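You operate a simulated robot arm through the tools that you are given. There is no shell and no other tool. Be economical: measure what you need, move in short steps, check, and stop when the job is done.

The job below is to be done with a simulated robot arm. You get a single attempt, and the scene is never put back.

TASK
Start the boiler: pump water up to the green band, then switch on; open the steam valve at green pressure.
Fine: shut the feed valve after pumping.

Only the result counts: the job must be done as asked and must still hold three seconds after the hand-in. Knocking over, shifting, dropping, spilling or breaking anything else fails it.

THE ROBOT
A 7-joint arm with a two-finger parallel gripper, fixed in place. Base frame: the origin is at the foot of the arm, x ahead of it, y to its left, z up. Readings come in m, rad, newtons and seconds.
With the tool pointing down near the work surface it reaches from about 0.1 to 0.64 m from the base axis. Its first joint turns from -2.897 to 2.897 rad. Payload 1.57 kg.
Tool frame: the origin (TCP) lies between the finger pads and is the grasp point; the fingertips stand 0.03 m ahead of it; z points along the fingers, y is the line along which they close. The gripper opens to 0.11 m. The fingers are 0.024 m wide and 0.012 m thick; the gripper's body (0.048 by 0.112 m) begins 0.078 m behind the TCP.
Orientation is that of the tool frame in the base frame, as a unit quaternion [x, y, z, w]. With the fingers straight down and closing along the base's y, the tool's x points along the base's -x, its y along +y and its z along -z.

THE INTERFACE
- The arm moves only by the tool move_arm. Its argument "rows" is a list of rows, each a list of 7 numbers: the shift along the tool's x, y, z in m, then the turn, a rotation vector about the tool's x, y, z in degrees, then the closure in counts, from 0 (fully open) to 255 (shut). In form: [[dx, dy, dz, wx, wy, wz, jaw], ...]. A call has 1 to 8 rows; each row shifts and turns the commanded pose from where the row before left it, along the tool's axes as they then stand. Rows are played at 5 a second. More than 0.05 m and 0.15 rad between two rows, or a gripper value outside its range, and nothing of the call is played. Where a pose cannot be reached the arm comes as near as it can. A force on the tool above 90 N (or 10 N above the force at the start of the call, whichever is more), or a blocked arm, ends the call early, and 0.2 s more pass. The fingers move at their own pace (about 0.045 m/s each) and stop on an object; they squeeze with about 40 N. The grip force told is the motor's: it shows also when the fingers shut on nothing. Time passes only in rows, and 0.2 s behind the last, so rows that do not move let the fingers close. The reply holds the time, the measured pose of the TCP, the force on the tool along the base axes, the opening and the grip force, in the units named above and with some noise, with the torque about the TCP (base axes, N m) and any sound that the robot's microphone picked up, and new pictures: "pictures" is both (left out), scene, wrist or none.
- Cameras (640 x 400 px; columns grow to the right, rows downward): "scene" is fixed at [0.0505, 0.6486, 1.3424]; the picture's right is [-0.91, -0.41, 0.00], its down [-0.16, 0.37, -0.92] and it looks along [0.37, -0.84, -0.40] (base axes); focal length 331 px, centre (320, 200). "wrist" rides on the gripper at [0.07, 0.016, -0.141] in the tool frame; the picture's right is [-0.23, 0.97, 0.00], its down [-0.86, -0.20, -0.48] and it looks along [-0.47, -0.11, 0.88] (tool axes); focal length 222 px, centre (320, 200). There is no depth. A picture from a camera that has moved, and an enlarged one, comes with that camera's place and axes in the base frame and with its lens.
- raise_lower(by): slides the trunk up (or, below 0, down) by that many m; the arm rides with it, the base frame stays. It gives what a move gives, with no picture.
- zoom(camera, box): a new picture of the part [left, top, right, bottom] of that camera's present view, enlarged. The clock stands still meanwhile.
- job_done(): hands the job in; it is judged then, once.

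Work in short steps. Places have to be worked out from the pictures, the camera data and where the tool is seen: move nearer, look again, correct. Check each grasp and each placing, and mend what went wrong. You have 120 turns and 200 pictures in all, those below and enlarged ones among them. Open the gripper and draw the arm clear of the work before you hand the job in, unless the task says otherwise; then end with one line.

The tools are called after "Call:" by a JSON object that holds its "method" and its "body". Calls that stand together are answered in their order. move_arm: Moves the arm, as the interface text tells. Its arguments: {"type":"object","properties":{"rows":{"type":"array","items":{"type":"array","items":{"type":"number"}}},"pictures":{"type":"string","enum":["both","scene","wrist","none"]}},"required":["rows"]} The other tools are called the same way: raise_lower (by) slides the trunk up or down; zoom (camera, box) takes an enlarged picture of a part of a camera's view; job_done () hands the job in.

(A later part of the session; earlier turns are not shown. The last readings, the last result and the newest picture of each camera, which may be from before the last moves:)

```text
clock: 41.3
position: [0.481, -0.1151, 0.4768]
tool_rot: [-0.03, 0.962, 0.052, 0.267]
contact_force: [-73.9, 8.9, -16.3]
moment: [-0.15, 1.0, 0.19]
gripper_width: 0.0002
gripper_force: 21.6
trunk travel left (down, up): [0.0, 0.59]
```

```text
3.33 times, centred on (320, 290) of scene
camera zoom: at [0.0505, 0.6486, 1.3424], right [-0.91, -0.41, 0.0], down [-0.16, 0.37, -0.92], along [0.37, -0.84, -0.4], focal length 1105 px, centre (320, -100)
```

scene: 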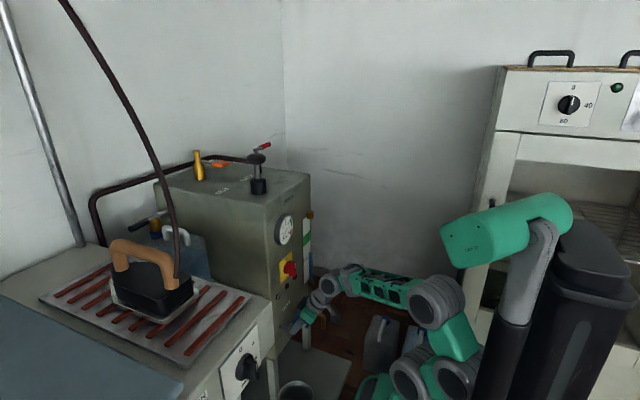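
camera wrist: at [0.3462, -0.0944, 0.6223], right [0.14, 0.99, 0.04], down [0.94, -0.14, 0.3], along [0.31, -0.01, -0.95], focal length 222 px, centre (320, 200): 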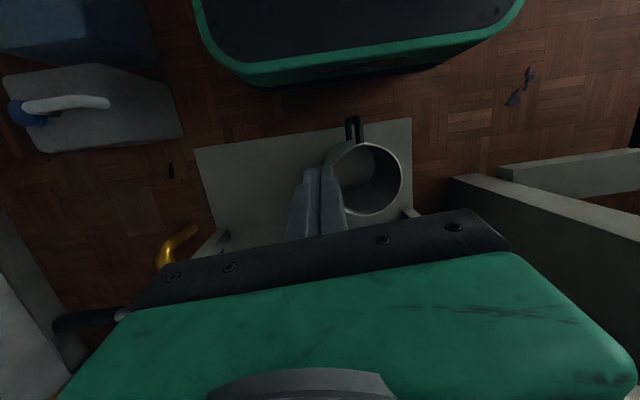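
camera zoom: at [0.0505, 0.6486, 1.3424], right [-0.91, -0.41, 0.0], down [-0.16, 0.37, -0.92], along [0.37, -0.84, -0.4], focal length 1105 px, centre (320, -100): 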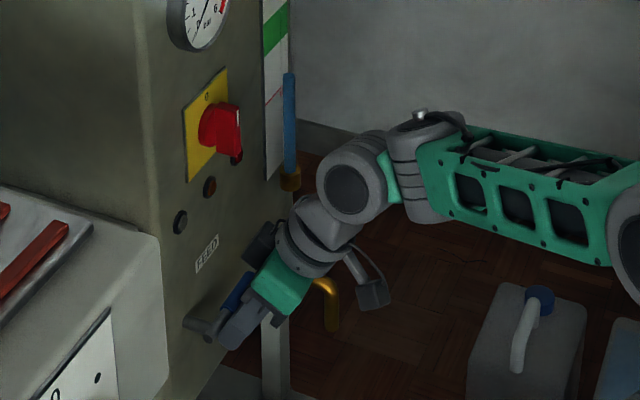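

The tip is pressing the lever (74 N); back off 2 cm and raise above the lever.

Call:
{"method": "move_arm", "body": {"rows": [[0.017, 0, -0.01, 0, 0, 0, 255], [-0.013, 0, -0.022, 0, 0, 0, 255], [-0.013, 0, -0.022, 0, 0, 0, 255], [0, 0, 0, 0, 0, 0, 255]], "pictures": "both"}}

Call:
{"method": "zoom", "body": {"camera": "scene", "box": [260, 230, 380, 350]}}

```text
clock: 42.3
position: [0.4695, -0.1229, 0.5368]
tool_rot: [-0.033, 0.958, 0.045, 0.282]
contact_force: [0.0, 0.7, 0.0]
moment: [0.0, 0.01, -0.01]
gripper_width: 0.0
gripper_force: 21.3
trunk travel left (down, up): [0.0, 0.59]
camera wrist: at [0.3347, -0.1224, 0.6184], right [0.1, 0.98, 0.19], down [0.48, -0.22, 0.85], along [0.87, 0.0, -0.49], focal length 222 px, centre (320, 200)
```

scene: 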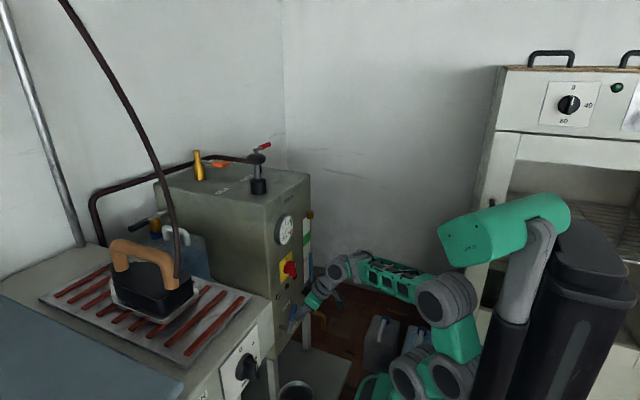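
wrist: 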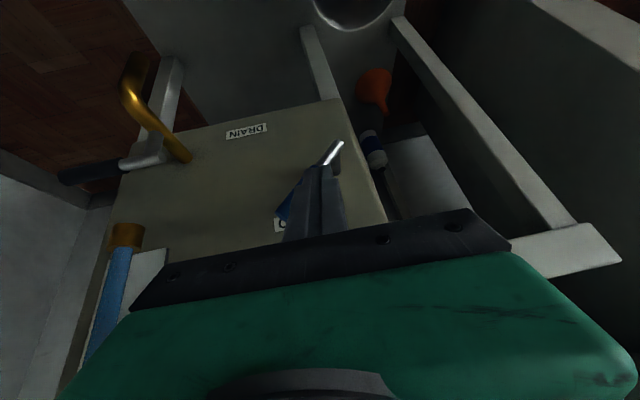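

```text
3.33 times, centred on (320, 290) of scene
camera zoom: at [0.0505, 0.6486, 1.3424], right [-0.91, -0.41, 0.0], down [-0.16, 0.37, -0.92], along [0.37, -0.84, -0.4], focal length 1105 px, centre (320, -100)
```

zoom: 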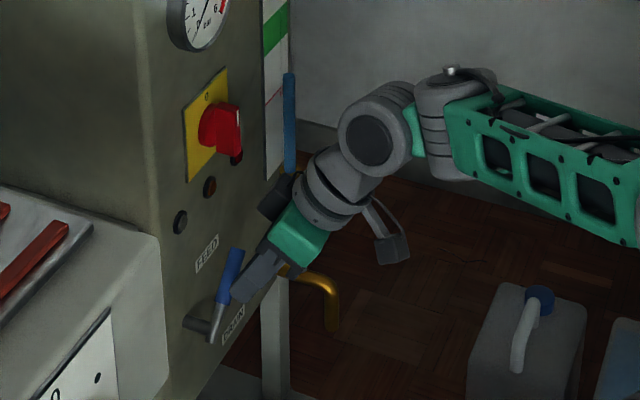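

The lever has swung up to ~45–50° with that contact, so it opens upward. I go round to its right (-y) side and push it on towards vertical.

Call:
{"method": "move_arm", "body": {"rows": [[0.017, 0, -0.011, 0, 0, 0, 255], [0, -0.045, 0, 0, 0, 0, 255], [0, -0.045, 0, 0, 0, 0, 255], [-0.025, 0, 0.01, 0, 0, 0, 255], [-0.025, 0, 0.01, 0, 0, 0, 255], [0, 0, 0, 0, 0, 0, 255]], "pictures": "both"}}

Call:
{"method": "zoom", "body": {"camera": "scene", "box": [260, 230, 380, 350]}}

```text
clock: 43.7
position: [0.5101, -0.2085, 0.5396]
tool_rot: [-0.033, 0.958, 0.046, 0.282]
contact_force: [-0.9, 0.4, -0.8]
moment: [0.01, 0.07, 0.0]
gripper_width: 0.0
gripper_force: 21.3
trunk travel left (down, up): [0.0, 0.59]
camera wrist: at [0.3757, -0.2095, 0.6216], right [0.1, 0.98, 0.19], down [0.48, -0.22, 0.85], along [0.87, 0.0, -0.49], focal length 222 px, centre (320, 200)
```

scene: 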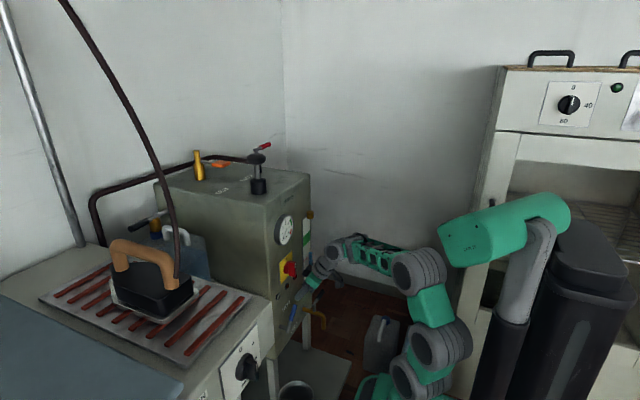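
wrist: 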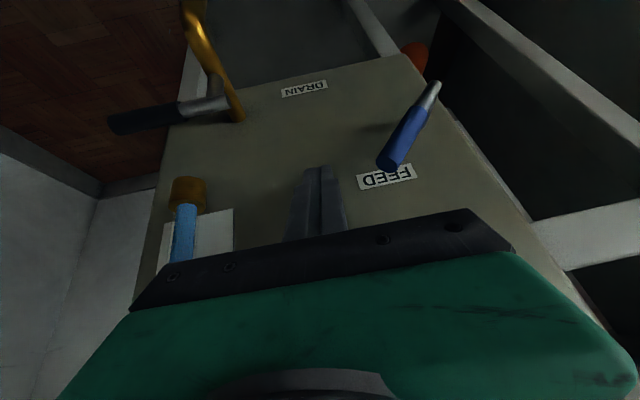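

```text
3.33 times, centred on (320, 290) of scene
camera zoom: at [0.0505, 0.6486, 1.3424], right [-0.91, -0.41, 0.0], down [-0.16, 0.37, -0.92], along [0.37, -0.84, -0.4], focal length 1105 px, centre (320, -100)
```

zoom: 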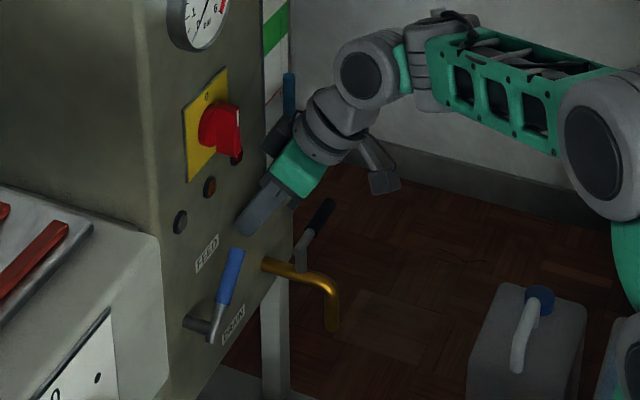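

Fingertips are right of the lever at good depth. Push +y in steps.

Call:
{"method": "move_arm", "body": {"rows": [[0, 0.03, 0, 0, 0, 0, 255], [0, 0.02, 0, 0, 0, 0, 255], [0, 0.02, 0, 0, 0, 0, 255], [0, 0.015, 0, 0, 0, 0, 255], [0, 0, 0, 0, 0, 0, 255]], "pictures": "wrist"}}

Call:
{"method": "zoom", "body": {"camera": "scene", "box": [260, 230, 380, 350]}}

```text
clock: 44.9
position: [0.5001, -0.1246, 0.5455]
tool_rot: [-0.033, 0.958, 0.047, 0.281]
contact_force: [0.4, -0.7, 1.6]
moment: [0.02, 0.0, 0.03]
gripper_width: 0.0001
gripper_force: 21.6
trunk travel left (down, up): [0.0, 0.59]
camera wrist: at [0.3672, -0.1244, 0.6275], right [0.1, 0.98, 0.19], down [0.48, -0.22, 0.85], along [0.87, 0.0, -0.49], focal length 222 px, centre (320, 200)
```

wrist: 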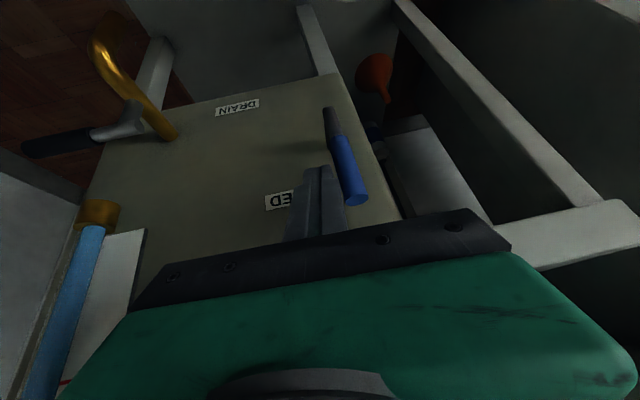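

```text
3.33 times, centred on (320, 290) of scene
camera zoom: at [0.0505, 0.6486, 1.3424], right [-0.91, -0.41, 0.0], down [-0.16, 0.37, -0.92], along [0.37, -0.84, -0.4], focal length 1105 px, centre (320, -100)
```

zoom: 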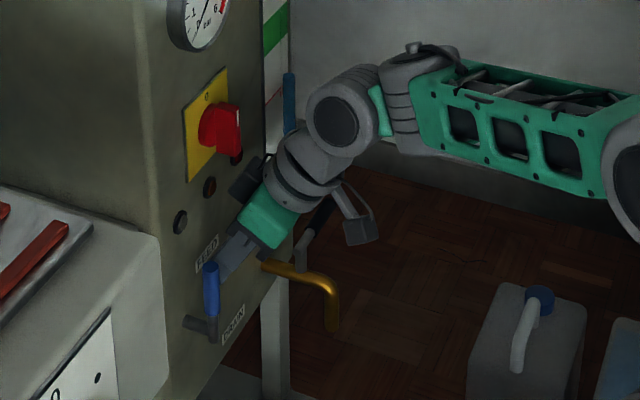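

The lever is now about vertical. Push a few mm more to feel for an end stop.

Call:
{"method": "move_arm", "body": {"rows": [[0, 0.006, 0, 0, 0, 0, 255], [0, 0.006, 0, 0, 0, 0, 255], [0, 0, 0, 0, 0, 0, 255]], "pictures": "none"}}

Call:
{"method": "zoom", "body": {"camera": "scene", "box": [270, 280, 330, 340]}}

```text
clock: 45.7
position: [0.5003, -0.1186, 0.5465]
tool_rot: [-0.026, 0.958, 0.043, 0.282]
contact_force: [0.5, -52.9, -6.3]
moment: [-0.91, -0.16, -0.24]
gripper_width: 0.0
gripper_force: 21.5
trunk travel left (down, up): [0.0, 0.59]
```

```text
6.67 times, centred on (300, 310) of scene
camera zoom: at [0.0505, 0.6486, 1.3424], right [-0.91, -0.41, 0.0], down [-0.16, 0.37, -0.92], along [0.37, -0.84, -0.4], focal length 2209 px, centre (453, -533)
```

zoom: 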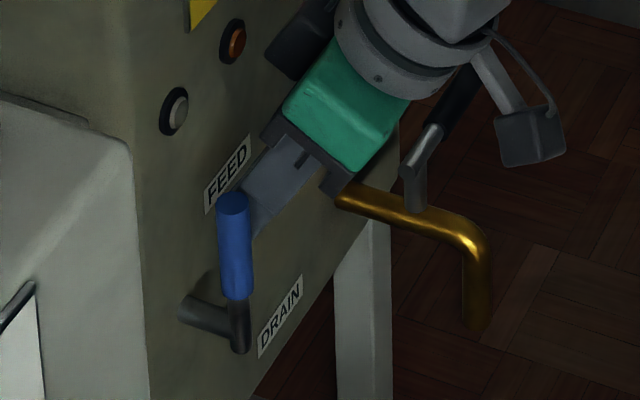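

Stop felt at vertical (53 N): feed valve open. Withdraw sideways, then swing back to vertical about the wrist, and raise the trunk.

Call:
{"method": "move_arm", "body": {"rows": [[0, -0.025, 0, 0, 0, 0, 255], [0.03, 0, 0, 0, 8, 0, 255], [0.025, 0, 0, 0, 8, 0, 255], [0.02, 0, 0, 0, 8, 0, 255], [0.015, 0, -0.02, 0, 8, 0, 255], [0, 0, 0, 0, 0, 0, 255]], "pictures": "scene"}}

```text
clock: 47.1
position: [0.4167, -0.1454, 0.5298]
tool_rot: [-0.045, 0.998, 0.037, 0.005]
contact_force: [0.9, -0.8, -0.3]
moment: [0.0, 0.0, 0.04]
gripper_width: 0.0002
gripper_force: 21.0
trunk travel left (down, up): [0.0, 0.59]
```

scene: 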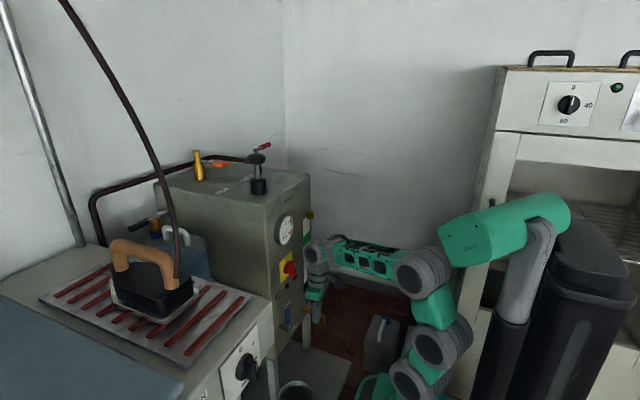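

Raise the trunk fully, levelling the tool afterwards.

Call:
{"method": "raise_lower", "body": {"by": 0.59}}

Call:
{"method": "move_arm", "body": {"rows": [[0, 0, -0.02, 4.2, 0.6, 5.2, 0], [0, 0, -0.04, 0, 0, 0, 0], [0, 0, -0.04, 0, 0, 0, 0], [0, 0, 0, 0, 0, 0, 0]], "pictures": "scene"}}

```text
refused: 0.59 is not a number from -0.4 to 0.4
```

```text
clock: 48.1
position: [0.4174, -0.1453, 0.6298]
tool_rot: [0.0, 1.0, -0.001, 0.001]
contact_force: [0.6, -0.1, 0.1]
moment: [0.0, -0.01, 0.01]
gripper_width: 0.0858
gripper_force: 0.0
trunk travel left (down, up): [0.0, 0.59]
```

scene: 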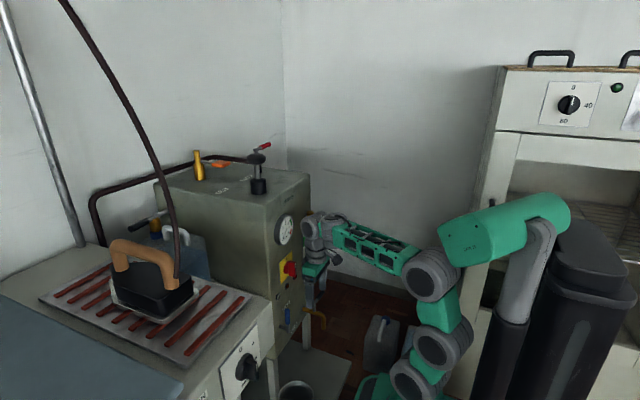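

Fine, no harm done. Raise in two steps.

Call:
{"method": "raise_lower", "body": {"by": 0.3}}

Call:
{"method": "raise_lower", "body": {"by": 0.25}}

```text
clock: 51.1
position: [0.4171, -0.1454, 0.9302]
tool_rot: [0.001, 1.0, -0.001, 0.001]
contact_force: [0.9, -0.8, 0.2]
moment: [-0.02, 0.0, 0.01]
gripper_width: 0.1101
gripper_force: 0.1
trunk travel left (down, up): [-0.3, 0.29]
```

```text
clock: 53.6
position: [0.4174, -0.1457, 1.1796]
tool_rot: [0.001, 1.0, -0.001, 0.002]
contact_force: [0.8, 0.9, -0.5]
moment: [0.01, 0.01, 0.01]
gripper_width: 0.1099
gripper_force: 0.0
trunk travel left (down, up): [-0.55, 0.04]
```

Move over the knob and descend to straddle it.

Call:
{"method": "move_arm", "body": {"rows": [[-0.039, 0.001, 0, 0, 0, 0, 0], [-0.039, 0.001, 0, 0, 0, 0, 0], [-0.039, 0.001, 0, 0, 0, 0, 0], [-0.039, 0.001, 0, 0, 0, 0, 0], [-0.039, 0.001, 0, 0, 0, 0, 0], [0, 0, 0.04, 0, 0, 0, 0], [0, 0, 0.04, 0, 0, 0, 0], [0, 0, 0.032, 0, 0, 0, 0]], "pictures": "wrist"}}

Call:
{"method": "zoom", "body": {"camera": "scene", "box": [230, 130, 350, 290]}}

```text
clock: 55.4
position: [0.6127, -0.1414, 1.0675]
tool_rot: [0.001, 1.0, 0.0, 0.001]
contact_force: [-0.4, -0.2, 0.4]
moment: [0.01, 0.01, 0.0]
gripper_width: 0.1099
gripper_force: 0.1
trunk travel left (down, up): [-0.55, 0.04]
camera wrist: at [0.545, -0.1221, 1.2085], right [0.23, 0.97, 0.0], down [0.85, -0.2, 0.48], along [0.47, -0.11, -0.88], focal length 222 px, centre (320, 200)
```

wrist: 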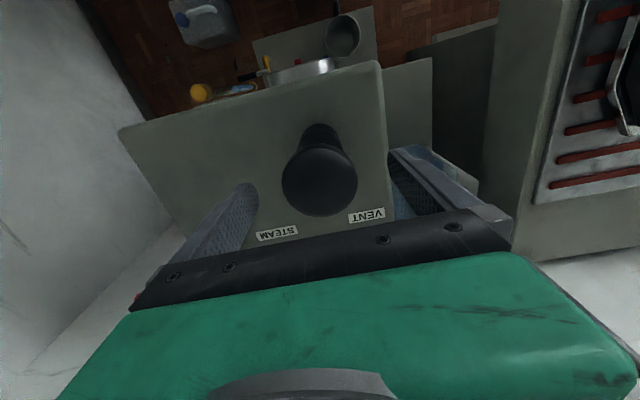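

```text
2.50 times, centred on (290, 210) of scene
camera zoom: at [0.0505, 0.6486, 1.3424], right [-0.91, -0.41, 0.0], down [-0.16, 0.37, -0.92], along [0.37, -0.84, -0.4], focal length 828 px, centre (395, 175)
```

zoom: 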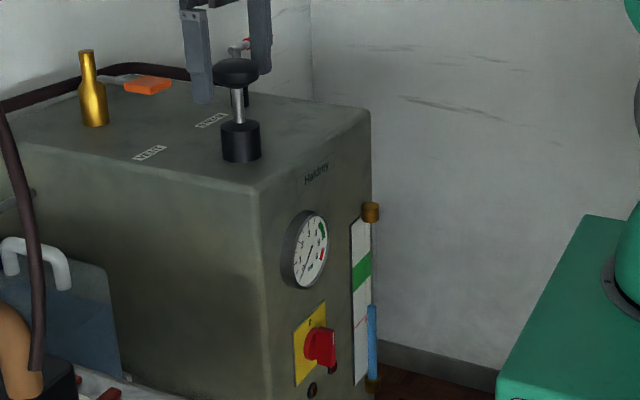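

Grip the knob and make one full down stroke, then check the level.

Call:
{"method": "move_arm", "body": {"rows": [[0, 0, 0, 0, 0, 0, 255], [0, 0, 0, 0, 0, 0, 255], [0, 0, 0, 0, 0, 0, 255], [0, 0, 0, 0, 0, 0, 255], [0, 0, 0.014, 0, 0, 0, 255], [0, 0, 0.014, 0, 0, 0, 255], [0, 0, 0.014, 0, 0, 0, 255], [0, 0, 0, 0, 0, 0, 255]], "pictures": "none"}}

Call:
{"method": "zoom", "body": {"camera": "scene", "box": [260, 210, 340, 290]}}

```text
clock: 57.2
position: [0.6123, -0.1385, 1.0273]
tool_rot: [0.001, 1.0, -0.002, 0.003]
contact_force: [4.6, 12.0, 16.6]
moment: [0.39, 0.32, -0.05]
gripper_width: 0.0551
gripper_force: 45.1
trunk travel left (down, up): [-0.55, 0.04]
```

```text
5.00 times, centred on (300, 250) of scene
camera zoom: at [0.0505, 0.6486, 1.3424], right [-0.91, -0.41, 0.0], down [-0.16, 0.37, -0.92], along [0.37, -0.84, -0.4], focal length 1657 px, centre (420, -50)
```

zoom: 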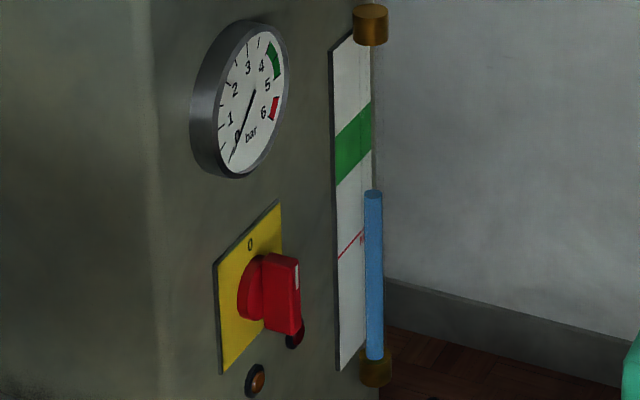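

Level rose ~20 px per stroke; the green band (parallax-corrected) spans about rows 131–182, top now 190. One more stroke, then check.

Call:
{"method": "move_arm", "body": {"rows": [[0, 0, -0.014, 0, 0, 0, 255], [0, 0, -0.014, 0, 0, 0, 255], [0, 0, -0.014, 0, 0, 0, 255], [0, 0, 0, 0, 0, 0, 255], [0, 0, 0.014, 0, 0, 0, 255], [0, 0, 0.014, 0, 0, 0, 255], [0, 0, 0.014, 0, 0, 0, 255], [0, 0, 0, 0, 0, 0, 255]], "pictures": "none"}}

Call:
{"method": "zoom", "body": {"camera": "scene", "box": [260, 210, 340, 290]}}

```text
clock: 59.0
position: [0.6133, -0.1398, 1.028]
tool_rot: [0.002, 1.0, -0.002, 0.003]
contact_force: [8.9, 7.8, 12.4]
moment: [0.02, 0.15, -0.12]
gripper_width: 0.0552
gripper_force: 44.9
trunk travel left (down, up): [-0.55, 0.04]
```

```text
5.00 times, centred on (300, 250) of scene
camera zoom: at [0.0505, 0.6486, 1.3424], right [-0.91, -0.41, 0.0], down [-0.16, 0.37, -0.92], along [0.37, -0.84, -0.4], focal length 1657 px, centre (420, -50)
```

zoom: 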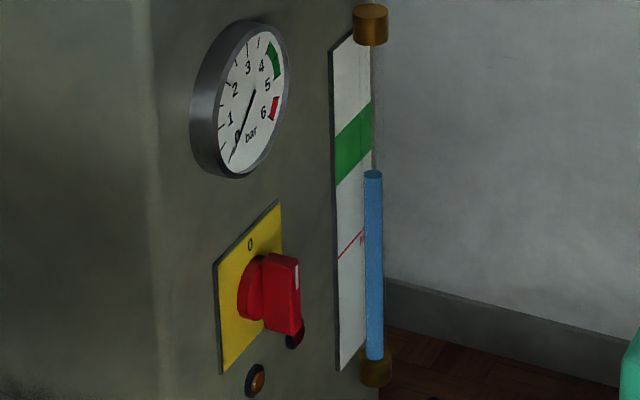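

Level 172; one more stroke should put it mid-band (~152).

Call:
{"method": "move_arm", "body": {"rows": [[0, 0, -0.014, 0, 0, 0, 255], [0, 0, -0.014, 0, 0, 0, 255], [0, 0, -0.014, 0, 0, 0, 255], [0, 0, 0, 0, 0, 0, 255], [0, 0, 0.014, 0, 0, 0, 255], [0, 0, 0.014, 0, 0, 0, 255], [0, 0, 0.014, 0, 0, 0, 255], [0, 0, 0, 0, 0, 0, 255]], "pictures": "none"}}

Call:
{"method": "zoom", "body": {"camera": "scene", "box": [260, 210, 340, 290]}}

```text
clock: 60.8
position: [0.6119, -0.1408, 1.0271]
tool_rot: [0.001, 1.0, -0.001, 0.001]
contact_force: [7.3, 7.8, 12.5]
moment: [0.17, 0.46, -0.03]
gripper_width: 0.0551
gripper_force: 45.1
trunk travel left (down, up): [-0.55, 0.04]
```

```text
5.00 times, centred on (300, 250) of scene
camera zoom: at [0.0505, 0.6486, 1.3424], right [-0.91, -0.41, 0.0], down [-0.16, 0.37, -0.92], along [0.37, -0.84, -0.4], focal length 1657 px, centre (420, -50)
```

zoom: 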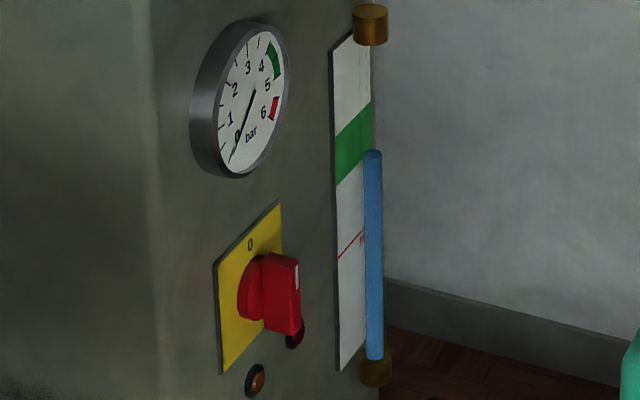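

Level 152, mid-band by my estimate. Raise the knob, release, back off and verify with the wrist camera on the way down.

Call:
{"method": "move_arm", "body": {"rows": [[0, 0, -0.014, 0, 0, 0, 255], [0, 0, -0.014, 0, 0, 0, 255], [0, 0, -0.013, 0, 0, 0, 255], [0, 0, 0, 0, 0, 0, 0], [0, 0, 0, 0, 0, 0, 0], [0, 0, 0, 0, 0, 0, 0], [0, 0, -0.045, 0, 0, 0, 0], [0, 0, -0.045, 0, 0, 0, 0]], "pictures": "none"}}

Call:
{"method": "move_arm", "body": {"rows": [[0, 0, -0.03, 0, 0, 0, 0], [0.039, 0, 0, 0, 0, 0, 255], [0.039, 0, 0, 0, 0, 0, 255], [0.039, 0, 0, 0, 0, 0, 255], [0.039, 0, 0, 0, 0, 0, 255], [0.039, 0, 0, 0, 0, 0, 255], [0, 0, 0, 0, 0, 0, 255]], "pictures": "none"}}

Call:
{"method": "raise_lower", "body": {"by": -0.3}}

Call:
{"method": "move_arm", "body": {"rows": [[0, 0, 0, 0, 0, 0, 255]], "pictures": "both"}}

```text
clock: 62.6
position: [0.6128, -0.1399, 1.1573]
tool_rot: [0.001, 1.0, -0.001, 0.0]
contact_force: [0.3, 0.3, -1.9]
moment: [0.01, -0.01, -0.04]
gripper_width: 0.1097
gripper_force: 0.0
trunk travel left (down, up): [-0.55, 0.04]
```

```text
clock: 64.2
position: [0.4179, -0.1406, 1.1859]
tool_rot: [0.0, 1.0, -0.001, 0.001]
contact_force: [-0.4, 0.3, -0.5]
moment: [0.03, 0.03, 0.0]
gripper_width: 0.0002
gripper_force: 7.7
trunk travel left (down, up): [-0.55, 0.04]
```

```text
clock: 67.2
position: [0.4189, -0.14, 0.8862]
tool_rot: [0.001, 1.0, -0.001, 0.001]
contact_force: [0.2, 0.0, -0.3]
moment: [-0.01, 0.03, 0.0]
gripper_width: 0.0001
gripper_force: 21.7
trunk travel left (down, up): [-0.25, 0.34]
```

```text
clock: 67.6
position: [0.4192, -0.14, 0.887]
tool_rot: [0.001, 1.0, -0.001, 0.001]
contact_force: [0.0, -0.3, 0.7]
moment: [-0.04, -0.02, 0.0]
gripper_width: 0.0
gripper_force: 21.0
trunk travel left (down, up): [-0.25, 0.34]
camera wrist: at [0.3497, -0.1216, 1.0273], right [0.23, 0.97, 0.0], down [0.85, -0.2, 0.48], along [0.47, -0.11, -0.88], focal length 222 px, centre (320, 200)
```

scene: 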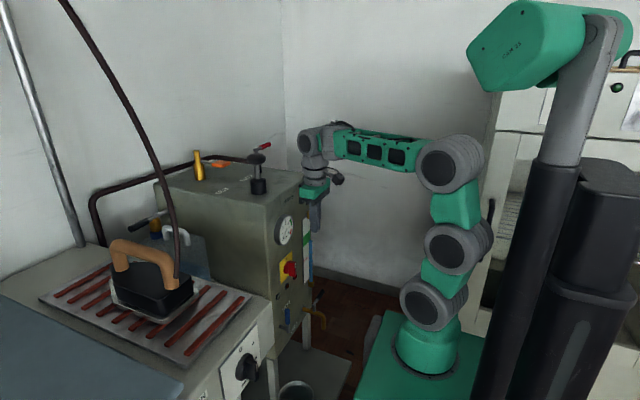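
wrist: 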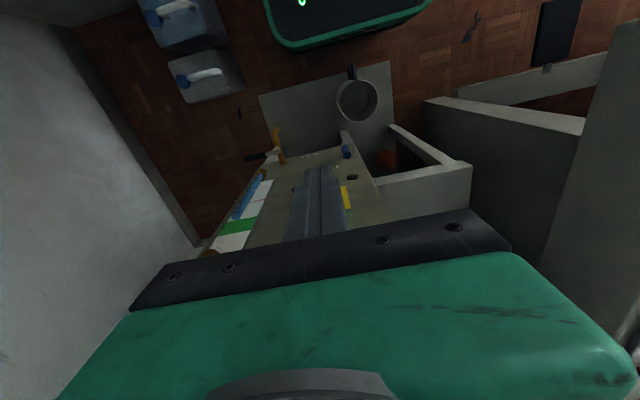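

Zoom on the sight glass from here.

Call:
{"method": "zoom", "body": {"camera": "wrist", "box": [190, 160, 290, 260]}}

Call:
{"method": "raise_lower", "body": {"by": -0.25}}

Call:
{"method": "move_arm", "body": {"rows": [[0, 0, 0, 0, 0, 0, 255]], "pictures": "wrist"}}

```text
4.00 times, centred on (240, 210) of wrist
camera zoom: at [0.3497, -0.1216, 1.0273], right [0.23, 0.97, 0.0], down [0.85, -0.2, 0.48], along [0.47, -0.11, -0.88], focal length 888 px, centre (640, 160)
```

zoom: 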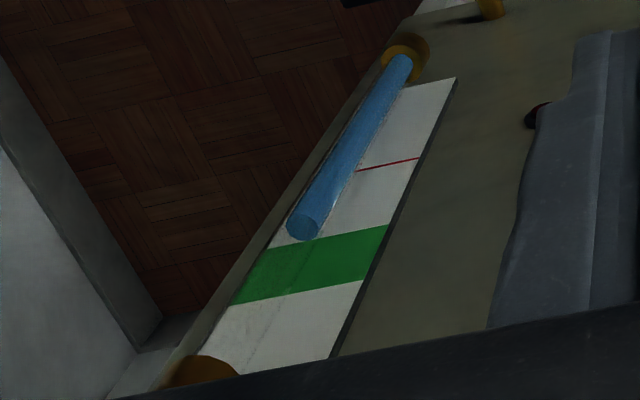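

```text
clock: 70.2
position: [0.419, -0.1417, 0.6359]
tool_rot: [0.001, 1.0, -0.001, 0.001]
contact_force: [-0.1, -0.3, -0.6]
moment: [0.0, 0.03, 0.0]
gripper_width: 0.0001
gripper_force: 20.8
trunk travel left (down, up): [0.0, 0.59]
```

```text
clock: 70.6
position: [0.4184, -0.1411, 0.6367]
tool_rot: [0.001, 1.0, -0.002, 0.001]
contact_force: [-0.2, -0.2, -0.3]
moment: [-0.02, 0.0, 0.0]
gripper_width: 0.0002
gripper_force: 21.1
trunk travel left (down, up): [0.0, 0.59]
camera wrist: at [0.3497, -0.1216, 0.7773], right [0.23, 0.97, 0.0], down [0.85, -0.2, 0.48], along [0.47, -0.11, -0.88], focal length 222 px, centre (320, 200)
```

wrist: 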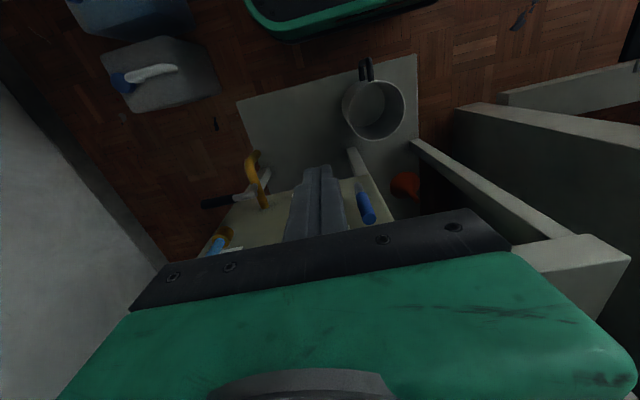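

By triangulation the level (~0.735) lies inside the green band (~0.705–0.75). Now go to the left (+y) of the upright feed lever: shift to y≈-0.06, descend, swing the tip forward.

Call:
{"method": "move_arm", "body": {"rows": [[0, 0.04, 0, 0, 0, 0, 255], [0, 0.04, 0, 0, 0, 0, 255], [0, 0, 0.035, 0, 0, 0, 255], [0, 0, 0.035, 0, 0, 0, 255], [0, 0, 0.03, 0, 0, 0, 255], [0, 0, 0, 0, 0, 0, 255]], "pictures": "wrist"}}

```text
clock: 72.0
position: [0.419, -0.0591, 0.5366]
tool_rot: [0.001, 1.0, -0.001, 0.001]
contact_force: [0.6, -0.4, -0.3]
moment: [-0.02, 0.0, -0.01]
gripper_width: 0.0001
gripper_force: 21.1
trunk travel left (down, up): [0.0, 0.59]
camera wrist: at [0.3503, -0.0416, 0.6776], right [0.23, 0.97, 0.0], down [0.85, -0.2, 0.48], along [0.47, -0.11, -0.88], focal length 222 px, centre (320, 200)
```

wrist: 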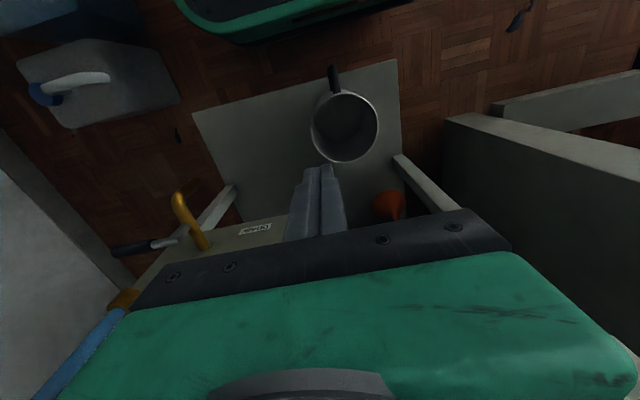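

Now swing the tip forward about the wrist.

Call:
{"method": "move_arm", "body": {"rows": [[-0.022, 0, 0, 0, -8, 0, 255], [-0.022, 0, 0, 0, -8, 0, 255], [-0.022, 0, 0, 0, -8, 0, 255], [0, 0, 0, 0, 0, 0, 255]], "pictures": "wrist"}}

Call:
{"method": "zoom", "body": {"camera": "scene", "box": [260, 250, 350, 340]}}

```text
clock: 73.0
position: [0.4852, -0.0617, 0.5455]
tool_rot: [0.001, 0.978, -0.001, 0.21]
contact_force: [-0.5, 0.1, -0.4]
moment: [0.03, 0.01, -0.03]
gripper_width: 0.0
gripper_force: 20.9
trunk travel left (down, up): [0.0, 0.59]
camera wrist: at [0.3642, -0.0426, 0.6463], right [0.21, 0.97, 0.09], down [0.58, -0.2, 0.79], along [0.78, -0.11, -0.61], focal length 222 px, centre (320, 200)
```

wrist: 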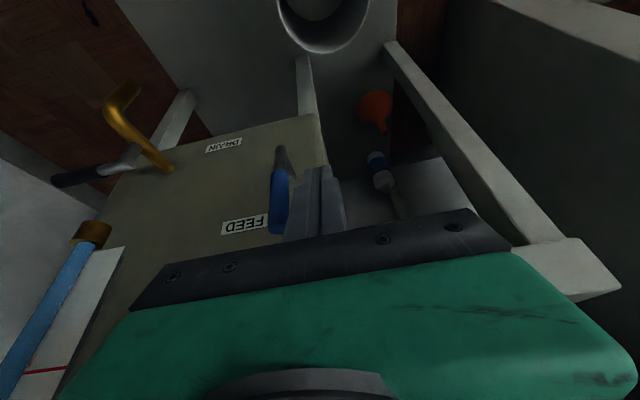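

```text
4.44 times, centred on (305, 295) of scene
camera zoom: at [0.0505, 0.6486, 1.3424], right [-0.91, -0.41, 0.0], down [-0.16, 0.37, -0.92], along [0.37, -0.84, -0.4], focal length 1473 px, centre (387, -222)
```

zoom: 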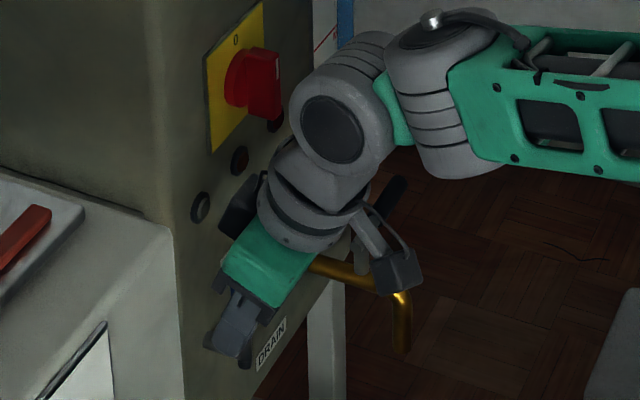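

Finger is left of the lever. Move 1.5 cm deeper and push -y.

Call:
{"method": "move_arm", "body": {"rows": [[-0.0137, 0, 0.006, 0, 0, 0, 255], [0, -0.02, 0, 0, 0, 0, 255], [0, -0.02, 0, 0, 0, 0, 255], [0, -0.02, 0, 0, 0, 0, 255], [0, -0.02, 0, 0, 0, 0, 255], [0, 0, 0, 0, 0, 0, 255]], "pictures": "wrist"}}

Call:
{"method": "zoom", "body": {"camera": "scene", "box": [260, 250, 350, 340]}}

```text
clock: 74.4
position: [0.4993, -0.1413, 0.5453]
tool_rot: [0.001, 0.978, -0.001, 0.209]
contact_force: [-0.9, 0.5, 0.9]
moment: [-0.01, -0.03, 0.02]
gripper_width: 0.0
gripper_force: 21.2
trunk travel left (down, up): [0.0, 0.59]
camera wrist: at [0.3788, -0.1224, 0.6462], right [0.21, 0.97, 0.09], down [0.58, -0.2, 0.79], along [0.78, -0.11, -0.61], focal length 222 px, centre (320, 200)
```

wrist: 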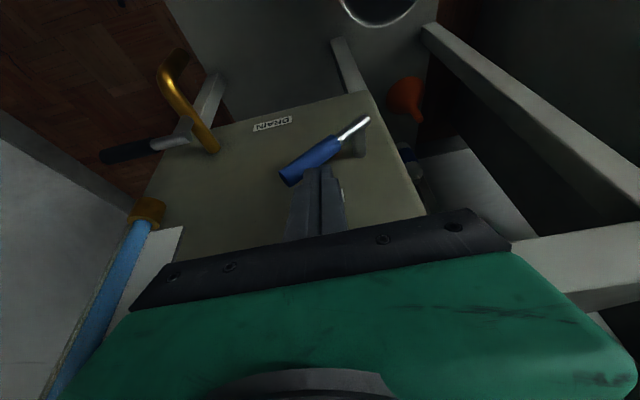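

```text
4.44 times, centred on (305, 295) of scene
camera zoom: at [0.0505, 0.6486, 1.3424], right [-0.91, -0.41, 0.0], down [-0.16, 0.37, -0.92], along [0.37, -0.84, -0.4], focal length 1473 px, centre (387, -222)
```

zoom: 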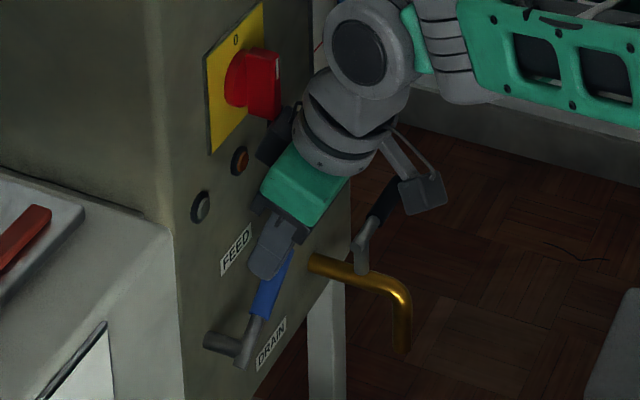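

Lever is pushed over to ~40°. Now press down to bring it horizontal.

Call:
{"method": "move_arm", "body": {"rows": [[0.0061, -0.007, 0.0137, 0, 0, 0, 255], [0.0061, -0.007, 0.0137, 0, 0, 0, 255], [0.0041, -0.003, 0.0091, 0, 0, 0, 255], [0, 0, 0, 0, 0, 0, 255]], "pictures": "wrist"}}

Call:
{"method": "zoom", "body": {"camera": "scene", "box": [260, 250, 350, 340]}}

```text
clock: 75.4
position: [0.4987, -0.1564, 0.5085]
tool_rot: [-0.001, 0.977, -0.002, 0.211]
contact_force: [-13.9, 15.0, 24.9]
moment: [0.53, 0.33, 0.0]
gripper_width: 0.0
gripper_force: 21.0
trunk travel left (down, up): [0.0, 0.59]
camera wrist: at [0.3779, -0.1385, 0.6083], right [0.21, 0.97, 0.09], down [0.58, -0.2, 0.79], along [0.79, -0.11, -0.61], focal length 222 px, centre (320, 200)
```

wrist: 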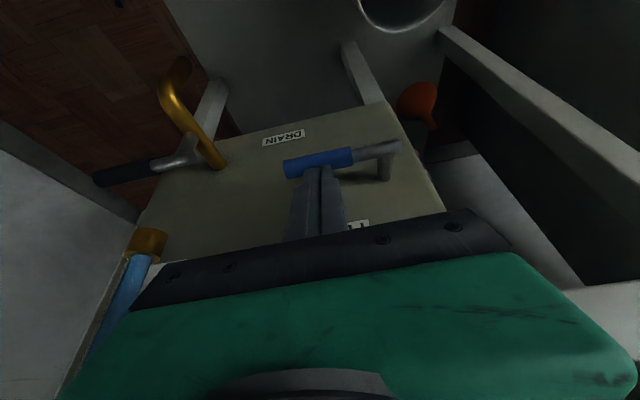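

```text
4.44 times, centred on (305, 295) of scene
camera zoom: at [0.0505, 0.6486, 1.3424], right [-0.91, -0.41, 0.0], down [-0.16, 0.37, -0.92], along [0.37, -0.84, -0.4], focal length 1473 px, centre (387, -222)
```

zoom: 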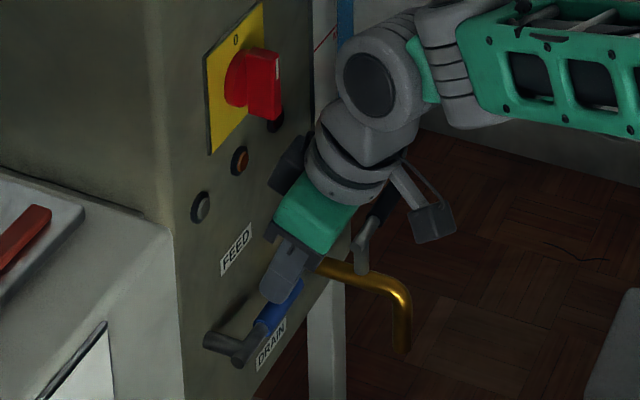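

Nearly horizontal with 25 N. Press slightly more to confirm the stop.

Call:
{"method": "move_arm", "body": {"rows": [[0.0016, 0, 0.0037, 0, 0, 0, 255], [0.0012, 0, 0.0027, 0, 0, 0, 255], [0, 0, 0, 0, 0, 0, 255]], "pictures": "none"}}

Call:
{"method": "zoom", "body": {"camera": "scene", "box": [260, 250, 350, 340]}}

```text
clock: 76.2
position: [0.4994, -0.1575, 0.5094]
tool_rot: [-0.001, 0.977, -0.003, 0.214]
contact_force: [-47.2, 23.2, 49.4]
moment: [0.9, 1.32, 0.04]
gripper_width: 0.0001
gripper_force: 21.5
trunk travel left (down, up): [0.0, 0.59]
stopped in row 3: the force on the tool passed its limit at 91 N (the readings are from after the stop); the commanded pose is now the measured one
```

```text
4.44 times, centred on (305, 295) of scene
camera zoom: at [0.0505, 0.6486, 1.3424], right [-0.91, -0.41, 0.0], down [-0.16, 0.37, -0.92], along [0.37, -0.84, -0.4], focal length 1473 px, centre (387, -222)
```

zoom: 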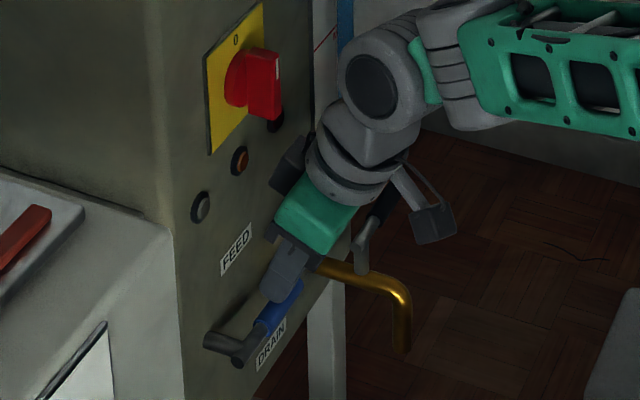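

The feed valve is against its shut stop, same position as at the start. Back off up and away, then raise the trunk to bring the tool to switch height.

Call:
{"method": "move_arm", "body": {"rows": [[-0.012, 0, -0.027, 0, 0, 0, 255], [0.025, 0, -0.012, 0, 0, 0, 255], [0.027, 0, -0.012, 0, 0, 0, 255], [0, 0, 0, 0, 0, 0, 255]], "pictures": "none"}}

Call:
{"method": "raise_lower", "body": {"by": 0.22}}

Call:
{"method": "move_arm", "body": {"rows": [[0, 0, 0, 0, 0, 0, 255]], "pictures": "both"}}

```text
clock: 77.2
position: [0.4425, -0.1574, 0.5337]
tool_rot: [0.001, 0.977, -0.003, 0.214]
contact_force: [-0.4, 0.1, 0.0]
moment: [-0.04, -0.02, 0.01]
gripper_width: 0.0
gripper_force: 20.8
trunk travel left (down, up): [0.0, 0.59]
```

```text
clock: 79.6
position: [0.4419, -0.1581, 0.7526]
tool_rot: [0.001, 0.977, -0.003, 0.213]
contact_force: [0.0, -0.6, 0.4]
moment: [0.01, 0.0, 0.0]
gripper_width: 0.0001
gripper_force: 21.4
trunk travel left (down, up): [-0.22, 0.37]
```

```text
clock: 80.0
position: [0.4438, -0.1588, 0.7525]
tool_rot: [0.0, 0.977, -0.003, 0.214]
contact_force: [0.3, -0.3, 0.6]
moment: [-0.01, -0.02, 0.02]
gripper_width: 0.0002
gripper_force: 20.6
trunk travel left (down, up): [-0.22, 0.37]
camera wrist: at [0.3216, -0.139, 0.8523], right [0.21, 0.97, 0.09], down [0.58, -0.2, 0.79], along [0.79, -0.11, -0.6], focal length 222 px, centre (320, 200)
```

scene: 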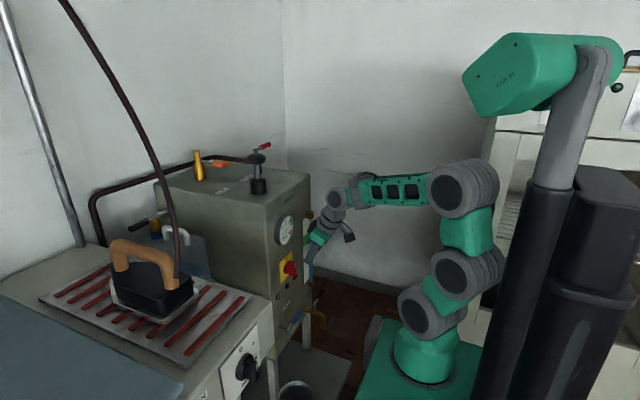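
wrist: 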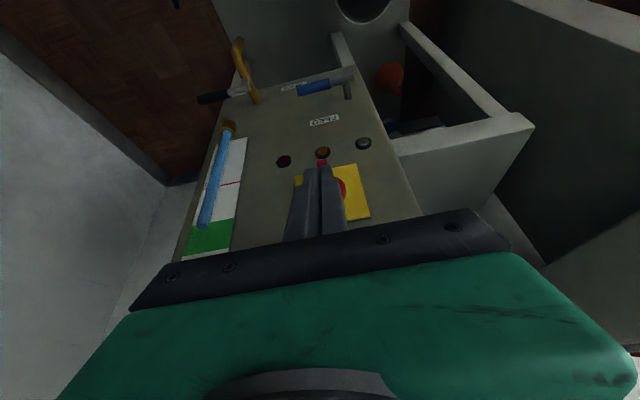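

Shift left (+y) 5 cm to see the switch clear of the fingers.

Call:
{"method": "move_arm", "body": {"rows": [[0, 0.045, 0, 0, 0, 0, 255], [0, 0, 0, 0, 0, 0, 255]], "pictures": "none"}}

Call:
{"method": "zoom", "body": {"camera": "wrist", "box": [220, 100, 380, 220]}}

Call:
{"method": "zoom", "body": {"camera": "scene", "box": [265, 205, 335, 285]}}

```text
clock: 80.6
position: [0.4431, -0.113, 0.7531]
tool_rot: [0.0, 0.977, -0.002, 0.213]
contact_force: [-0.3, -0.5, 0.5]
moment: [-0.01, 0.02, -0.01]
gripper_width: 0.0003
gripper_force: 21.4
trunk travel left (down, up): [-0.22, 0.37]
```

```text
3.33 times, centred on (300, 160) of wrist
camera zoom: at [0.3216, -0.0937, 0.8529], right [0.21, 0.97, 0.09], down [0.58, -0.2, 0.79], along [0.79, -0.11, -0.6], focal length 740 px, centre (387, 333)
```

zoom: 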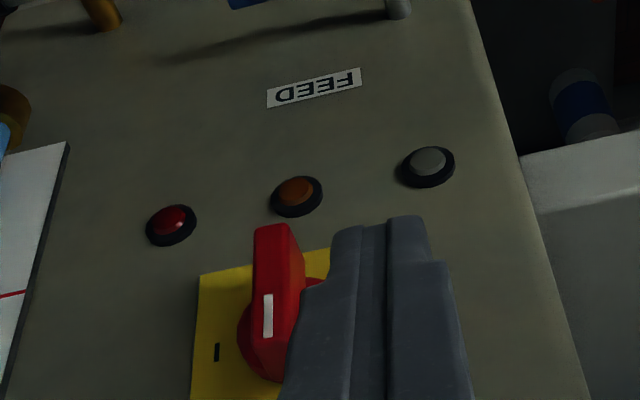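

```text
5.00 times, centred on (300, 245) of scene
camera zoom: at [0.0505, 0.6486, 1.3424], right [-0.91, -0.41, 0.0], down [-0.16, 0.37, -0.92], along [0.37, -0.84, -0.4], focal length 1657 px, centre (420, -25)
```

zoom: 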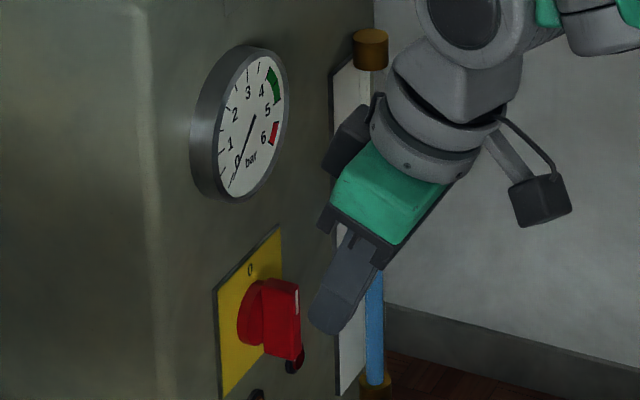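

Switch bar: vertical, centre ≈(0.495,-0.156,0.693), half-length 0.027; "I" lies to the right, so turn clockwise. I position the closed fingers left of its upper half, pitched a bit more.

Call:
{"method": "move_arm", "body": {"rows": [[-0.022, 0, 0, 0, -8, 0, 255], [-0.007, -0.005, 0.022, 0, 0, 0, 255], [-0.007, -0.004, 0.022, 0, 0, 0, 255], [0, 0, 0, 0, 0, 0, 255]], "pictures": "none"}}

Call:
{"method": "zoom", "body": {"camera": "wrist", "box": [220, 100, 380, 220]}}

Call:
{"method": "zoom", "body": {"camera": "scene", "box": [265, 205, 335, 285]}}

```text
clock: 81.6
position: [0.4977, -0.1213, 0.733]
tool_rot: [0.0, 0.96, -0.002, 0.281]
contact_force: [0.5, -0.7, -0.7]
moment: [-0.01, 0.01, 0.03]
gripper_width: 0.0
gripper_force: 20.9
trunk travel left (down, up): [-0.22, 0.37]
```

```text
3.33 times, centred on (300, 160) of wrist
camera zoom: at [0.3643, -0.103, 0.8138], right [0.19, 0.97, 0.12], down [0.46, -0.2, 0.86], along [0.87, -0.11, -0.49], focal length 740 px, centre (387, 333)
```

zoom: 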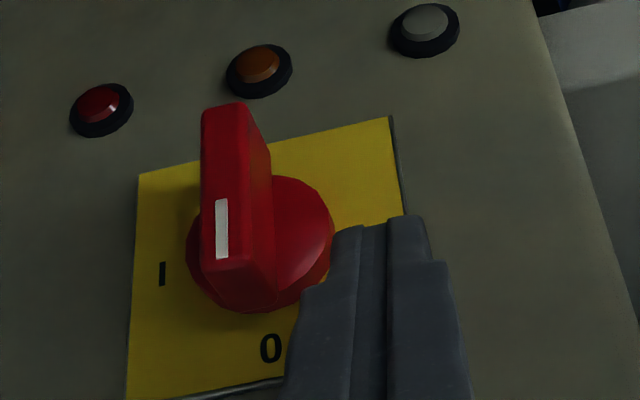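

```text
5.00 times, centred on (300, 245) of scene
camera zoom: at [0.0505, 0.6486, 1.3424], right [-0.91, -0.41, 0.0], down [-0.16, 0.37, -0.92], along [0.37, -0.84, -0.4], focal length 1657 px, centre (420, -25)
```

zoom: 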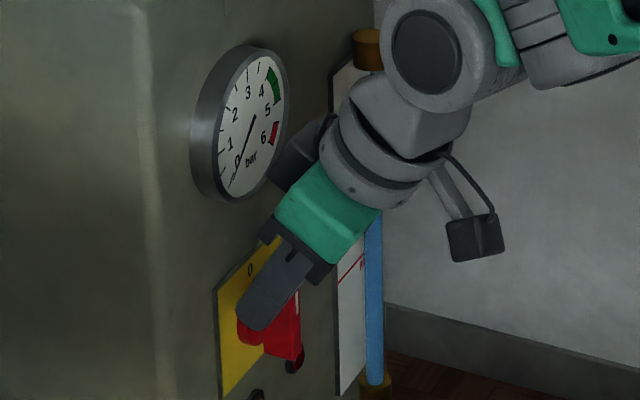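

Fingers sit just left of the bar's upper half. Push -y in small steps.

Call:
{"method": "move_arm", "body": {"rows": [[0.0034, -0.005, -0.0022, 0, 0, 0, 255], [0, -0.012, 0, 0, 0, 0, 255], [0, -0.012, 0, 0, 0, 0, 255], [0, -0.012, 0, 0, 0, 0, 255], [0, 0, 0, 0, 0, 0, 255]], "pictures": "none"}}

Call:
{"method": "zoom", "body": {"camera": "wrist", "box": [220, 100, 380, 220]}}

Call:
{"method": "zoom", "body": {"camera": "scene", "box": [265, 205, 335, 285]}}

```text
clock: 82.8
position: [0.4931, -0.1619, 0.7313]
tool_rot: [0.0, 0.96, -0.002, 0.28]
contact_force: [0.4, 0.5, -0.2]
moment: [0.0, -0.03, -0.01]
gripper_width: 0.0003
gripper_force: 21.1
trunk travel left (down, up): [-0.22, 0.37]
```

```text
3.33 times, centred on (300, 160) of wrist
camera zoom: at [0.3606, -0.1442, 0.8138], right [0.19, 0.97, 0.12], down [0.46, -0.2, 0.86], along [0.87, -0.11, -0.49], focal length 740 px, centre (387, 333)
```

zoom: 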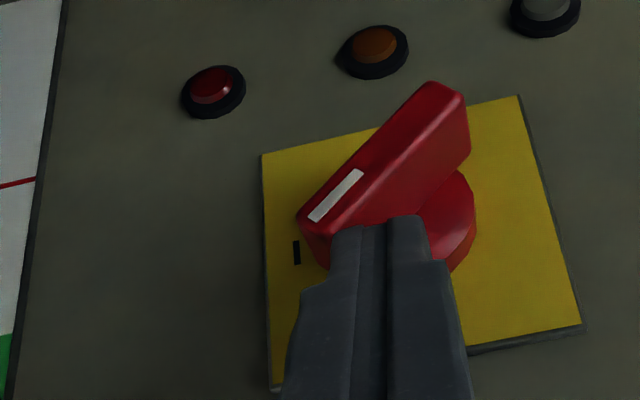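

```text
5.00 times, centred on (300, 245) of scene
camera zoom: at [0.0505, 0.6486, 1.3424], right [-0.91, -0.41, 0.0], down [-0.16, 0.37, -0.92], along [0.37, -0.84, -0.4], focal length 1657 px, centre (420, -25)
```

zoom: 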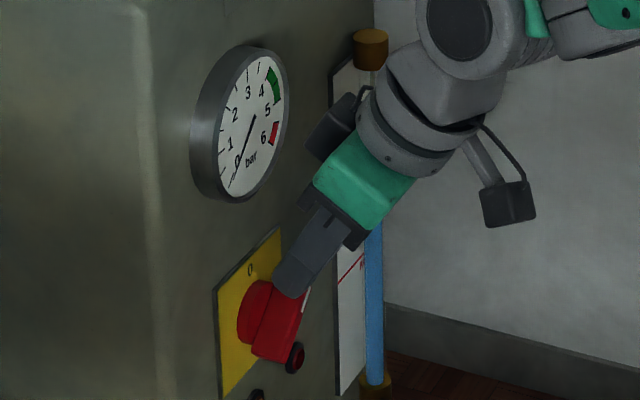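

Turned ~45° without resistance. Continue with -y and slightly down.

Call:
{"method": "move_arm", "body": {"rows": [[0.0022, -0.008, 0.0034, 0, 0, 0, 255], [0.0022, -0.007, 0.0034, 0, 0, 0, 255], [0.0022, 0, 0.0034, 0, 0, 0, 255], [0, 0, 0, 0, 0, 0, 255]], "pictures": "none"}}

Call:
{"method": "zoom", "body": {"camera": "wrist", "box": [220, 100, 380, 220]}}

```text
clock: 83.8
position: [0.4951, -0.1777, 0.7199]
tool_rot: [0.0, 0.96, -0.002, 0.28]
contact_force: [0.0, -0.8, -0.6]
moment: [-0.04, -0.01, 0.02]
gripper_width: 0.0001
gripper_force: 21.6
trunk travel left (down, up): [-0.22, 0.37]
```

```text
3.33 times, centred on (300, 160) of wrist
camera zoom: at [0.3607, -0.1593, 0.8016], right [0.19, 0.97, 0.12], down [0.46, -0.2, 0.86], along [0.87, -0.11, -0.49], focal length 740 px, centre (387, 333)
```

zoom: 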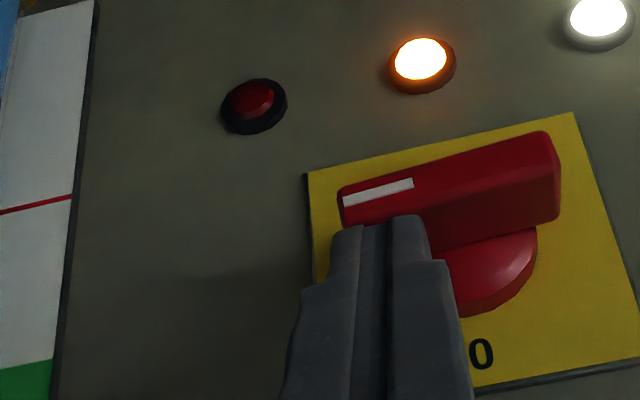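

Switched on: white and amber lamps lit. Nudge 3 mm more to seat it, then back off.

Call:
{"method": "move_arm", "body": {"rows": [[0.0016, 0, 0.0025, 0, 0, 0, 255], [0, 0, 0, 0, 0, 0, 255]], "pictures": "none"}}

Call:
{"method": "zoom", "body": {"camera": "scene", "box": [265, 205, 335, 285]}}

```text
clock: 84.4
position: [0.4939, -0.1791, 0.718]
tool_rot: [0.0, 0.96, -0.003, 0.281]
contact_force: [-1.7, -1.1, 4.9]
moment: [-0.01, 0.03, 0.03]
gripper_width: 0.0
gripper_force: 21.5
trunk travel left (down, up): [-0.22, 0.37]
```

```text
5.00 times, centred on (300, 245) of scene
camera zoom: at [0.0505, 0.6486, 1.3424], right [-0.91, -0.41, 0.0], down [-0.16, 0.37, -0.92], along [0.37, -0.84, -0.4], focal length 1657 px, centre (420, -25)
```

zoom: 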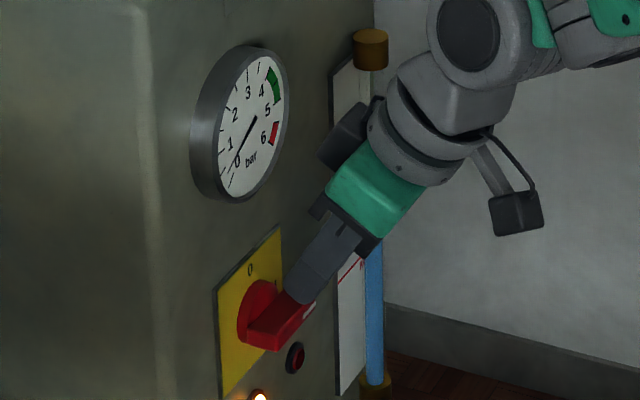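

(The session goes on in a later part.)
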